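You operate a simulated robot arm through the tools that you are given. There is no shell and no other tool. Be economical: measure what you need, move in short steps, check, and stop when the job is done.

Carry out the task below with a simulated robot arm. There is one attempt and no reset: what you move stays moved.

TASK
Slide the grey spool along the top of the black-legged table until it stands next to the small yellow cone.

It is judged by the outcome, as a careful person would: the job done as asked, and still so three seconds after it is handed in. It fails if anything else is knocked over, pushed out of place, dropped, spilled or broken.

THE ROBOT
A 7-joint arm with a two-finger parallel gripper, fixed in place. Base frame: the origin is at the foot of the arm, x ahead of it, y to its left, z up; the work surface is at about z = 0. Lengths are in m, angles in rad, forces in N, time in s.
With the tool pointing down near the work surface it reaches from about 0.24 to 0.62 m from the base axis. Its first joint turns from -1.152 to 1.152 rad. Payload 2.6 kg.
Tool frame: the origin (TCP) lies between the finger pads and is the grasp point; the fingertips stand 0.03 m ahead of it; z points along the fingers, y is the line along which they close. The gripper opens to 0.094 m. The fingers are 0.028 m wide and 0.01 m thick; the gripper's body (0.05 by 0.096 m) begins 0.055 m behind the TCP.
Orientation is that of the tool frame in the base frame, as a unit quaternion [x, y, z, w]. With the fingers straight down and closing along the base's y, the tool's x points along the base's -x, its y along +y and its z along -z.

THE INTERFACE
- The arm moves only by the tool arm_command. Its argument "motion" is one flat list of numbers, 7 for each row, row after row: the shift along the tool's x, y, z in m, then the turn, a rotation vector about the tool's x, y, z in rad, then the finger opening in m, from 0 to 0.094. In form: [x, y, z, wx, wy, wz, claw, x, y, z, wx, wy, wz, claw, ...]. A call has 1 to 8 rows; each row shifts and turns the commanded pose from where the row before left it, along the tool's axes as they then stand. A row lasts 0.2 s, in which the tool goes at most 0.05 m and 0.15 rad; a call with a longer step from one row to the next is refused whole, and so is a gripper value outside its range. A pose out of reach is approached as far as the arm can. The call stops where the force on the tool passes 40 N (or 10 N more than at its start, if that is more) or the arm is blocked; 0.2 s more then pass. The fingers move at their own pace (about 0.072 m/s each) and stop on an object; they squeeze with about 29 N. The grip force told is the motor's: it shows also when the fingers shut on nothing. Time passes only in rows, and 0.2 s behind the last, so rows that do not move let the fingers close. It gives the time, the measured TCP pose, the force on the tool (base axes), the opening and the grip force at its end, in the units of the frame above (readings bear some noise), and new pictures: "show" is both (left out), scene, wrist or none.
- Cameras (640 x 400 px; columns grow to the right, rows downward): "scene" is fixed at [0.0466, 0.4506, 0.5625]; the picture's right is [-0.62, -0.78, 0.00], its down [-0.60, 0.48, -0.64] and it looks along [0.50, -0.40, -0.77] (base axes); focal length 325 px, centre (320, 200). "wrist" rides on the gripper at [-0.037, 0, -0.058] in the tool frame; the picture's right is [0.00, -1.00, 0.00], its down [0.97, 0.00, -0.24] and it looks along [0.24, 0.00, 0.97] (tool axes); focal length 218 px, centre (320, 200).
- measure_at(camera, pixels): for up to 12 pixels [column, row] of the newest picture of that camera ("zoom" is the newest enlarged one), the place [x, y, z] in the base frame of the surface seen there, good to about 0.002 m, but the place of the scene camera against the robot may be out by one fixed shift of up to 0.025 m in any direction. No time passes.
- zoom(camera, box): a new picture of the part [left, top, right, bottom] of that camera's present view, enlarged. No time passes.
- job_done(): hands the job in; it is judged then, once.

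Work in short steps. Measure before you move; look again where a grasp or a placing could have gone wrong, and mend it. You have 60 turns and 120 pictures in all, the two below and enlarged ones among them. Open the gripper and draw the arm clear of the work before you hand the job in, unless the task says otherwise; then end with one line.

The tools are called after "Emit:" as a command line: name --argument value ..., lists and objects as JSON in quotes. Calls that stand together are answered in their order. arm_command: Moves the arm, as the interface text tells. Its arguments: {"type":"object","properties":{"motion":{"type":"array","items":{"type":"number"}},"show":{"type":"string","enum":["both","scene","wrist","none"]}},"required":["motion"]} The other tools are called the same way: measure_at (camera, pixels) gives the place of the surface under pixels of a picture; zoom (camera, box) takes an enlarged picture of a part of a camera's view; job_done () hands the job in.

At the start:

```text
t: 0.0
tool_pos: [0.2267, 0.2867, 0.2867]
tool_rot: [0.001, 1.0, 0.001, 0.0]
force: [-0.6, 0.3, 0.9]
width: 0.0941
grasp_force: 0.0
```

scene: 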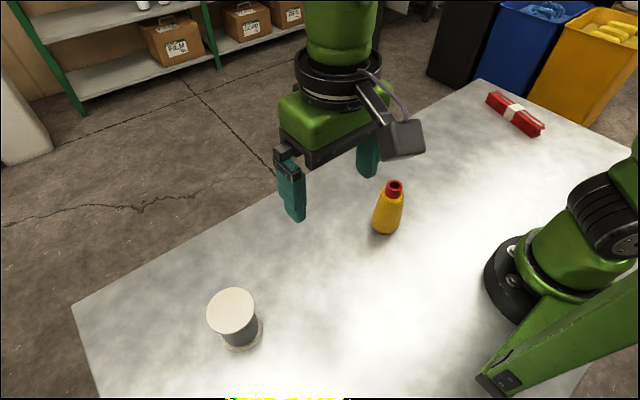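
wrist: 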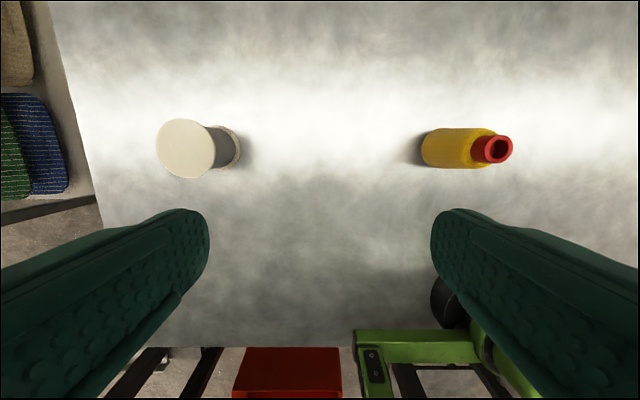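

The spool appears at scene (232,318) and a yellow object with a red top at (388,208). I'll zoom in and measure both.

Emit:
zoom --camera "scene" --box '[180, 150, 440, 370]'

Emit:
measure_at --camera "wrist" --pixels '[[185, 148], [160, 148], [212, 148], [238, 148], [492, 150], [430, 150], [455, 132], [455, 165], [320, 150], [295, 370]]'

Emit:
measure_at --camera "scene" --pixels '[[232, 311], [238, 335], [388, 215], [394, 186], [320, 260], [515, 115], [600, 200], [257, 330]]'

```text
1.82 times, centred on (310, 260) of scene
```

zoom: 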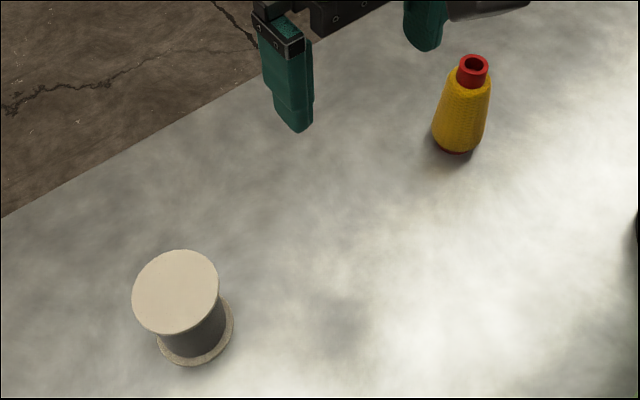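

```text
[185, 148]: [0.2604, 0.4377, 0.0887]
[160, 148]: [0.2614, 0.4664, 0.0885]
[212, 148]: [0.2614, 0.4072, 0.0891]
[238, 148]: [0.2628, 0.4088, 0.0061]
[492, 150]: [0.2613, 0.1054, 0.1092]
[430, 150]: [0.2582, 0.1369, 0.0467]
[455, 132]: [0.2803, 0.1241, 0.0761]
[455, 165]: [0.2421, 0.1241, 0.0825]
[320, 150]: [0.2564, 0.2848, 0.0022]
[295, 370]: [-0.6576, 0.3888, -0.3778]
```

```text
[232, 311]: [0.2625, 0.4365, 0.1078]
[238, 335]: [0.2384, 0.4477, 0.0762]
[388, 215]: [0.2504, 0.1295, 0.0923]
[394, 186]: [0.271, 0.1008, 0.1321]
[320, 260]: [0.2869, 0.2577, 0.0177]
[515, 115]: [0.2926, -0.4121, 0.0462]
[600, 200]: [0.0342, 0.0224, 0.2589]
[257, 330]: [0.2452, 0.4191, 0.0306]
```

The yellow thread cone stands at about (0.261, 0.108), and the spool at about (0.261, 0.437) with its top at z 0.089. I'll turn the gripper -90° about its axis so the fingers close along x, staying high for now.

Emit:
arm_command --motion '[0, 0, 0, 0, 0, -0.1428, 0.094, 0, 0, 0, 0, 0, -0.1428, 0.094, 0, 0, 0, 0, 0, -0.1428, 0.094, 0, 0, 0, 0, 0, -0.1428, 0.094, 0, 0, 0, 0, 0, -0.1428, 0.094, 0, 0, 0, 0, 0, -0.1428, 0.094, 0, 0, 0, 0, 0, -0.1428, 0.094, 0, 0, 0, 0, 0, -0.1428, 0.094]' --show "none"

Emit:
arm_command --motion '[0, 0, 0, 0, 0, -0.1428, 0.094, 0, 0, 0, 0, 0, -0.1428, 0.094, 0, 0, 0, 0, 0, -0.1428, 0.094]'

```text
t: 1.8
tool_pos: [0.2264, 0.2855, 0.2862]
tool_rot: [-0.541, 0.841, 0.0, 0.0]
force: [0.3, 0.2, 0.0]
width: 0.094
grasp_force: 0.0
```

```text
t: 2.6
tool_pos: [0.2266, 0.2847, 0.2869]
tool_rot: [0.708, -0.707, 0.0, 0.0]
force: [0.0, 0.5, -0.6]
width: 0.0944
grasp_force: 0.0
```

scene: 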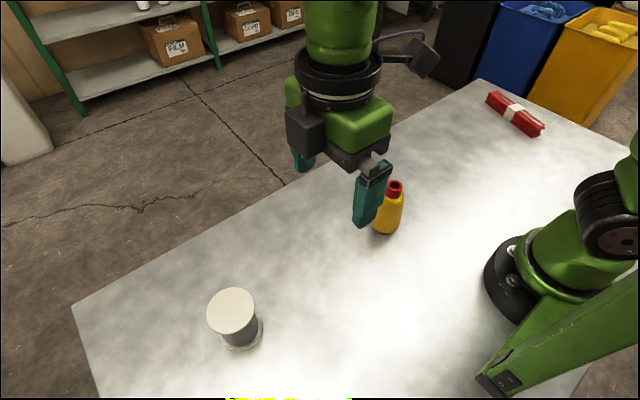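
wrist: 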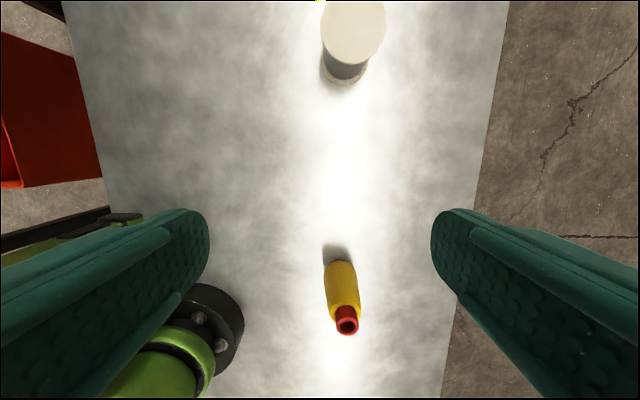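

The fingers now close along x and the spool's top is at wrist (353,30). I'll measure it and the cone again from here.

Emit:
measure_at --camera "wrist" --pixels '[[324, 30], [383, 30], [353, 30], [353, 58], [345, 82], [326, 280], [358, 280], [340, 262], [335, 315], [357, 312], [347, 326]]'

Emit:
arm_command --motion '[-0.04, -0.009, 0, 0, 0, 0, 0.094, -0.04, -0.009, 0, 0, 0, 0, 0.094, -0.04, -0.009, 0, 0, 0, 0, 0.094, -0.032, -0.0075, 0, 0, 0, 0, 0.094, 0, 0, 0.04, 0, 0, 0, 0.094, 0, 0, 0.04, 0, 0, 0, 0.094]'

```text
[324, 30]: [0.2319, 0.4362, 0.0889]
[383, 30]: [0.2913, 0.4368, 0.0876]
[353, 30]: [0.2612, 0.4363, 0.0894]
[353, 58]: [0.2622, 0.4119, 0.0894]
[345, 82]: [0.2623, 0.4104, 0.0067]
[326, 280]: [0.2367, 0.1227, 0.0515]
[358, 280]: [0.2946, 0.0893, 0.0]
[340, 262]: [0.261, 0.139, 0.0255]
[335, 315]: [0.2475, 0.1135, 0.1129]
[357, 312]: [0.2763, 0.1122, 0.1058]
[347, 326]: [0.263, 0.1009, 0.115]
```

```text
t: 4.0
tool_pos: [0.2616, 0.437, 0.2078]
tool_rot: [-0.707, 0.708, 0.0, 0.0]
force: [0.4, 0.6, -0.8]
width: 0.0941
grasp_force: 0.1
```

scene: 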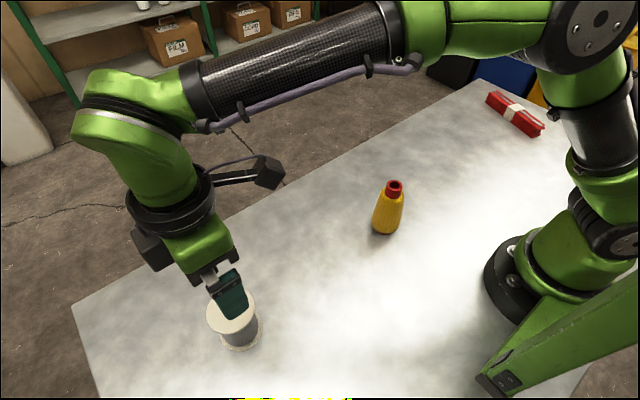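
wrist: 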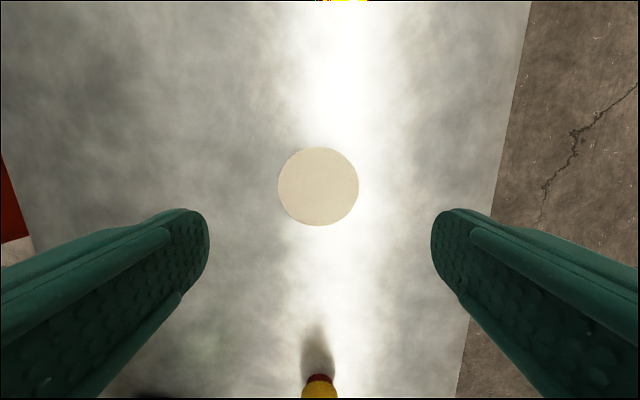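

The spool is centred under the gripper at wrist (318,186). I'll descend to TCP z ≈ 0.072.

Emit:
arm_command --motion '[0, 0, 0.04, 0, 0, 0, 0.094, 0, 0, 0.04, 0, 0, 0, 0.094, 0, 0, 0.03, 0, 0, 0, 0.094, 0, 0, 0.016, 0, 0, 0, 0.094, 0, 0, 0.01, 0, 0, 0, 0.094]'

```text
t: 5.2
tool_pos: [0.2613, 0.4381, 0.0715]
tool_rot: [-0.707, 0.707, -0.001, 0.0]
force: [0.1, -0.7, -0.4]
width: 0.0935
grasp_force: 0.0
```

scene: 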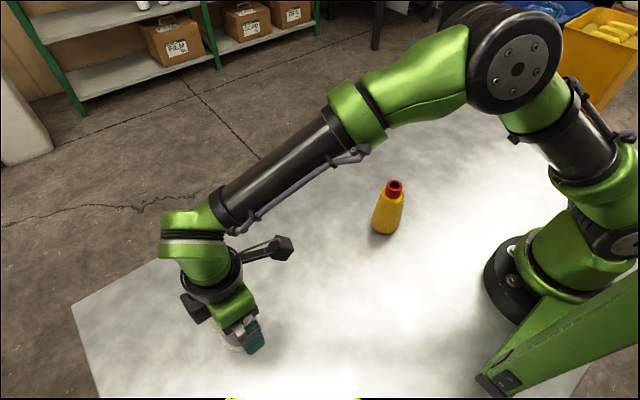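
wrist: 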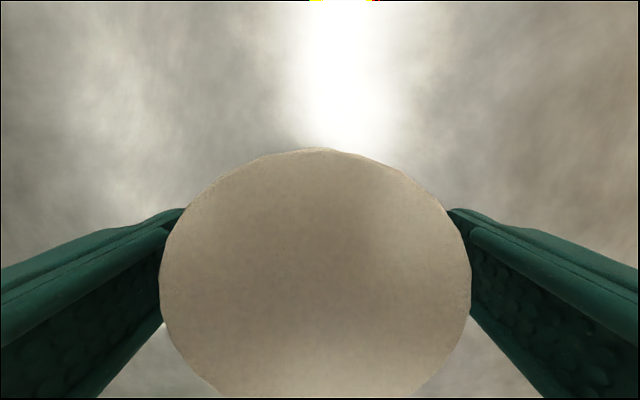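

The spool sits centred between the fingers, so I'll close on it without lifting.

Emit:
arm_command --motion '[0, 0, 0, 0, 0, 0, 0.07, 0, 0, 0, 0, 0, 0, 0.06, 0, 0, 0, 0, 0, 0, 0.054, 0, 0, 0, 0, 0, 0, 0.05]' --show "wrist"

```text
t: 6.2
tool_pos: [0.2613, 0.4379, 0.071]
tool_rot: [0.707, -0.707, -0.001, 0.001]
force: [0.1, -0.4, -0.2]
width: 0.0682
grasp_force: 28.3
```

wrist: 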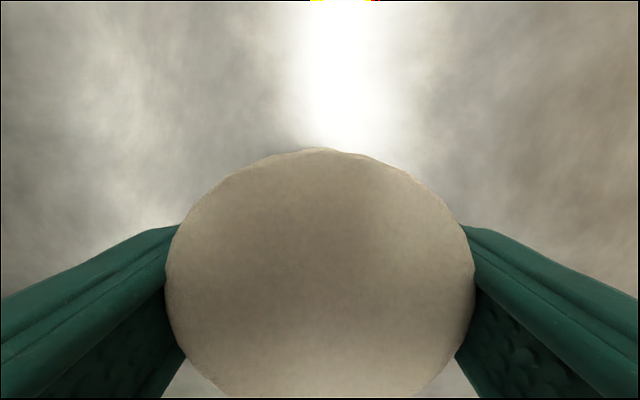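

It is gripped at 0.068 m wide with 28 N. I'll slide it along -y (tool +x) at constant height for most of the way, then look.

Emit:
arm_command --motion '[0.015, 0, 0, 0, 0, 0, 0.05, 0.025, 0, 0, 0, 0, 0, 0.05, 0.025, 0, 0, 0, 0, 0, 0.05, 0.025, 0, 0, 0, 0, 0, 0.05, 0.025, 0, 0, 0, 0, 0, 0.05, 0.025, 0, 0, 0, 0, 0, 0.05, 0.025, 0, 0, 0, 0, 0, 0.05, 0.015, 0, 0, 0, 0, 0, 0.05]'

```text
t: 8.0
tool_pos: [0.2621, 0.2569, 0.0705]
tool_rot: [-0.707, 0.707, 0.0, 0.0]
force: [0.0, -0.5, -0.6]
width: 0.0677
grasp_force: 28.8
```

scene: 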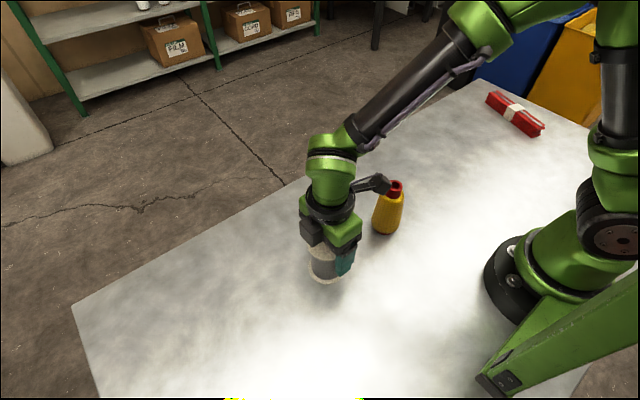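
wrist: 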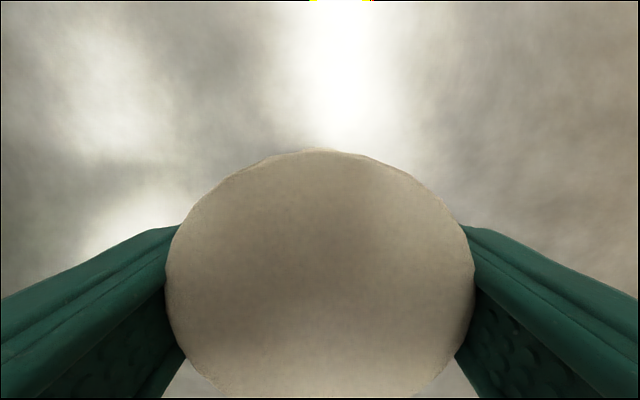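

A dark box on a lever at scene (375,183) sticks out toward the cone's cap. I'll measure its clearance before moving any further.

Emit:
zoom --camera "scene" --box '[280, 120, 440, 300]'

Emit:
measure_at --camera "scene" --pixels '[[375, 180], [387, 186], [380, 192], [370, 178], [350, 190], [397, 186], [390, 215], [385, 232], [325, 280], [340, 225]]'

```text
2.22 times, centred on (360, 210) of scene
```

zoom: 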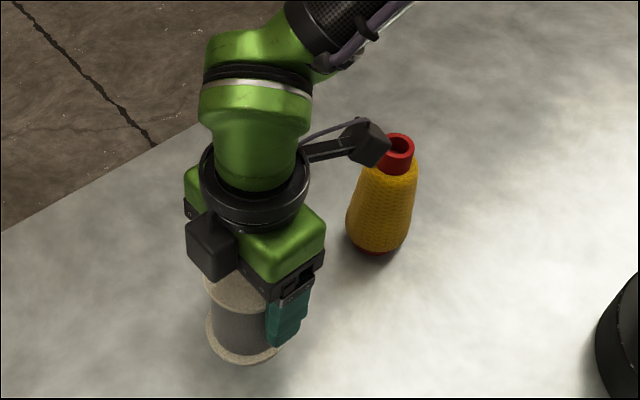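

```text
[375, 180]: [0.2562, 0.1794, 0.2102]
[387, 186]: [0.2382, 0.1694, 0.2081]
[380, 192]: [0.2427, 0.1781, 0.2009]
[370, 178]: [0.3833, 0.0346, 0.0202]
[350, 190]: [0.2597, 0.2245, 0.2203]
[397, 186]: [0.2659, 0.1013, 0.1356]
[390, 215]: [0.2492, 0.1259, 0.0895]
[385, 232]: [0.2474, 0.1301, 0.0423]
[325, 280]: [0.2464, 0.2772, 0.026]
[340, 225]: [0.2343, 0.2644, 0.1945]
```

The box's underside is at about z 0.20 in the scene frame and the cone top at 0.136, so it passes clear. I'll slide another 0.055 m slowly and check the gap.

Emit:
arm_command --motion '[0.015, 0, 0, 0, 0, 0, 0.05, 0.015, 0, 0, 0, 0, 0, 0.05, 0.015, 0, 0, 0, 0, 0, 0.05, 0.01, 0, 0, 0, 0, 0, 0.05]' --show "none"

Emit:
zoom --camera "scene" --box '[280, 120, 440, 300]'

```text
t: 9.0
tool_pos: [0.2608, 0.2028, 0.0707]
tool_rot: [-0.707, 0.707, 0.001, 0.001]
force: [0.1, 3.4, 5.8]
width: 0.0677
grasp_force: 29.1
```

```text
2.22 times, centred on (360, 210) of scene
```

zoom: 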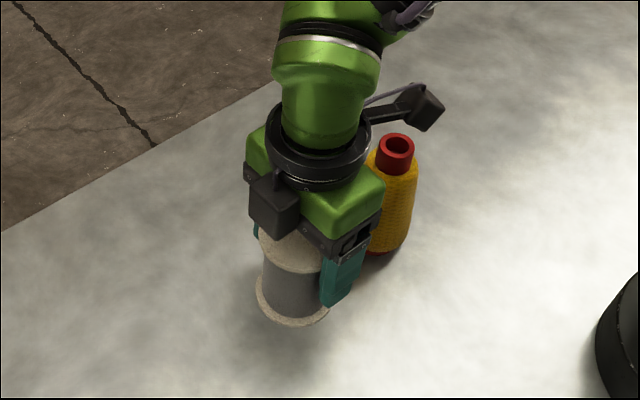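

The cone hasn't moved and I estimate the gap at about 0.03 m. I'll slide 0.014 m more in small steps.

Emit:
arm_command --motion '[0.006, 0, 0, 0, 0, 0, 0.05, 0.005, 0, 0, 0, 0, 0, 0.05, 0.003, 0, 0, 0, 0, 0, 0.05]' --show "wrist"

Emit:
zoom --camera "scene" --box '[280, 120, 440, 300]'

```text
t: 9.8
tool_pos: [0.2603, 0.1889, 0.0702]
tool_rot: [0.707, -0.707, 0.001, 0.0]
force: [-0.3, 3.6, 6.0]
width: 0.0679
grasp_force: 28.4
```

wrist: 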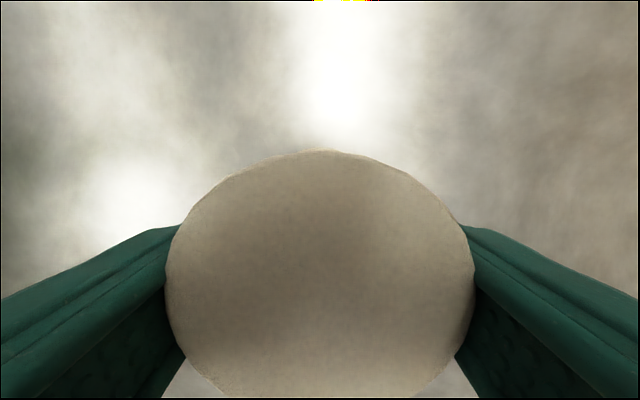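

```text
2.22 times, centred on (360, 210) of scene
```

zoom: 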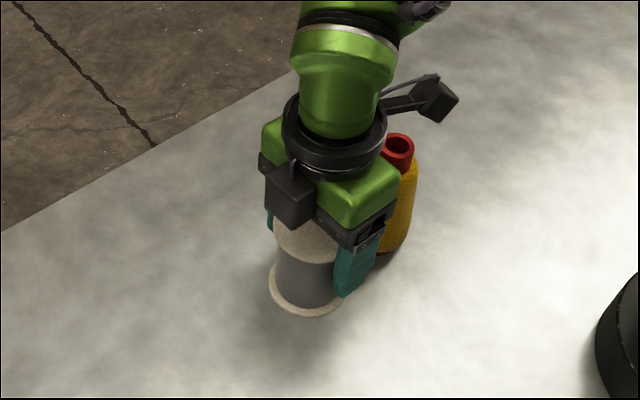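

The spool has arrived and the cone is still in place. I'll open the gripper, wait, then rise straight up.

Emit:
arm_command --motion '[0, 0, 0, 0, 0, 0, 0.094, 0, 0, 0, 0, 0, 0, 0.094, 0, 0, 0, 0, 0, 0, 0.094, 0, 0, -0.01, 0, 0, 0, 0.094, 0, 0, -0.03, 0, 0, 0, 0.094, 0, 0, -0.04, 0, 0, 0, 0.094, 0, 0, -0.05, 0, 0, 0, 0.094, 0, 0, -0.05, 0, 0, 0, 0.094]'

```text
t: 11.6
tool_pos: [0.2622, 0.1878, 0.2499]
tool_rot: [0.707, -0.707, 0.0, 0.0]
force: [-0.3, 0.1, 0.6]
width: 0.0937
grasp_force: 0.0
```

scene: 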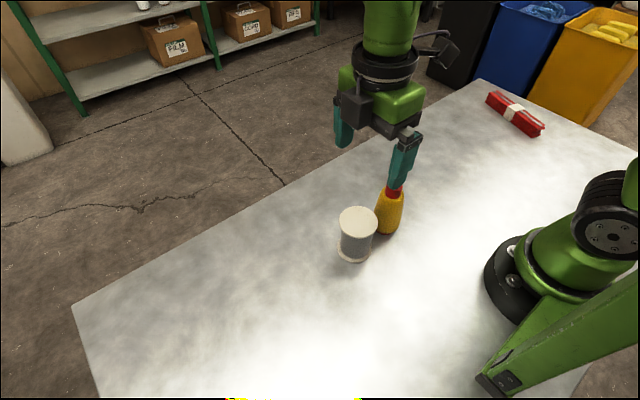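
wrist: 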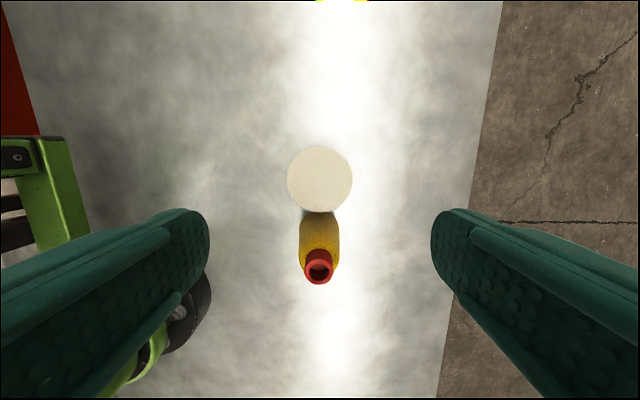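

Both are standing side by side. I'll draw the arm away to +y and check once more.

Emit:
arm_command --motion '[-0.04, 0, -0.01, 0, 0, 0, 0.094, -0.04, 0, -0.01, 0, 0, 0, 0.094, -0.04, 0, -0.01, 0, 0, 0, 0.094, -0.04, 0, 0, 0, 0, 0, 0.094]'

Emit:
measure_at --camera "wrist" --pixels '[[320, 280]]'

Emit:
zoom --camera "scene" --box '[300, 150, 440, 290]'

```text
t: 12.6
tool_pos: [0.2619, 0.3483, 0.2781]
tool_rot: [-0.707, 0.708, 0.0, 0.0]
force: [-0.2, 0.1, -0.5]
width: 0.0942
grasp_force: 0.0
```

scene: 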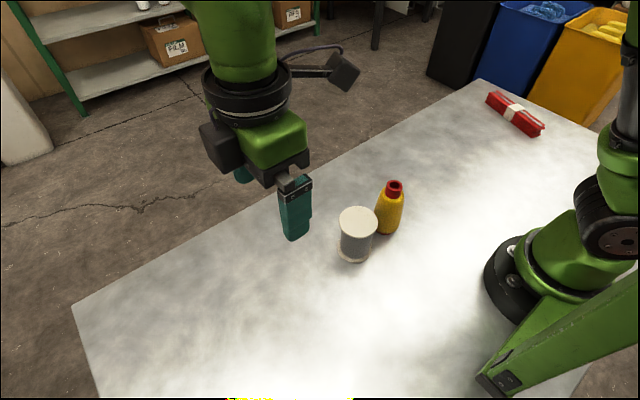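
wrist: 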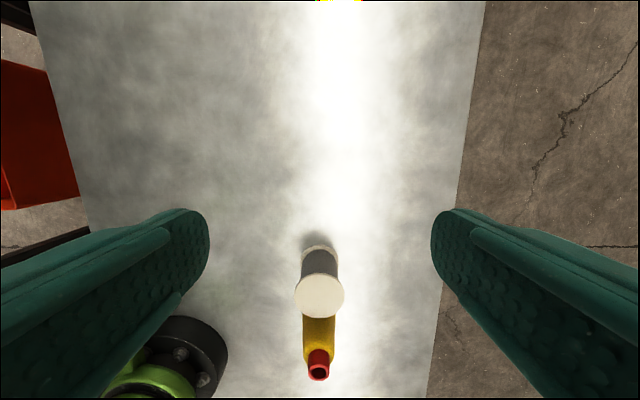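

```text
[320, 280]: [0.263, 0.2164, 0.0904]
```

```text
2.86 times, centred on (370, 220) of scene
```

zoom: 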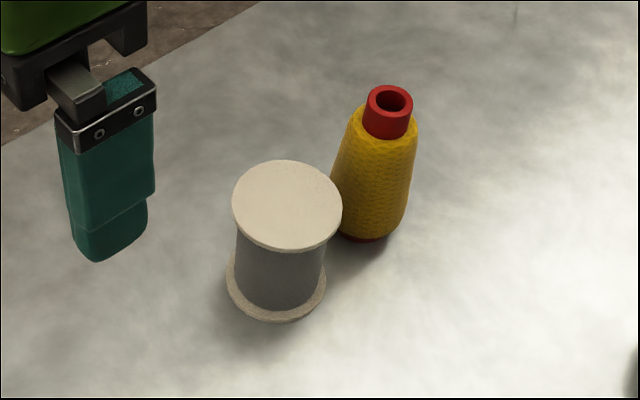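

The spool stands upright beside the cone, the cone hasn't moved, and the arm is clear.

Emit:
job_done

```text
The job is handed in.
```

The grey spool was slid along the table and now stands upright about 1.5 cm (estimated) from the yellow cone; nothing else was moved.
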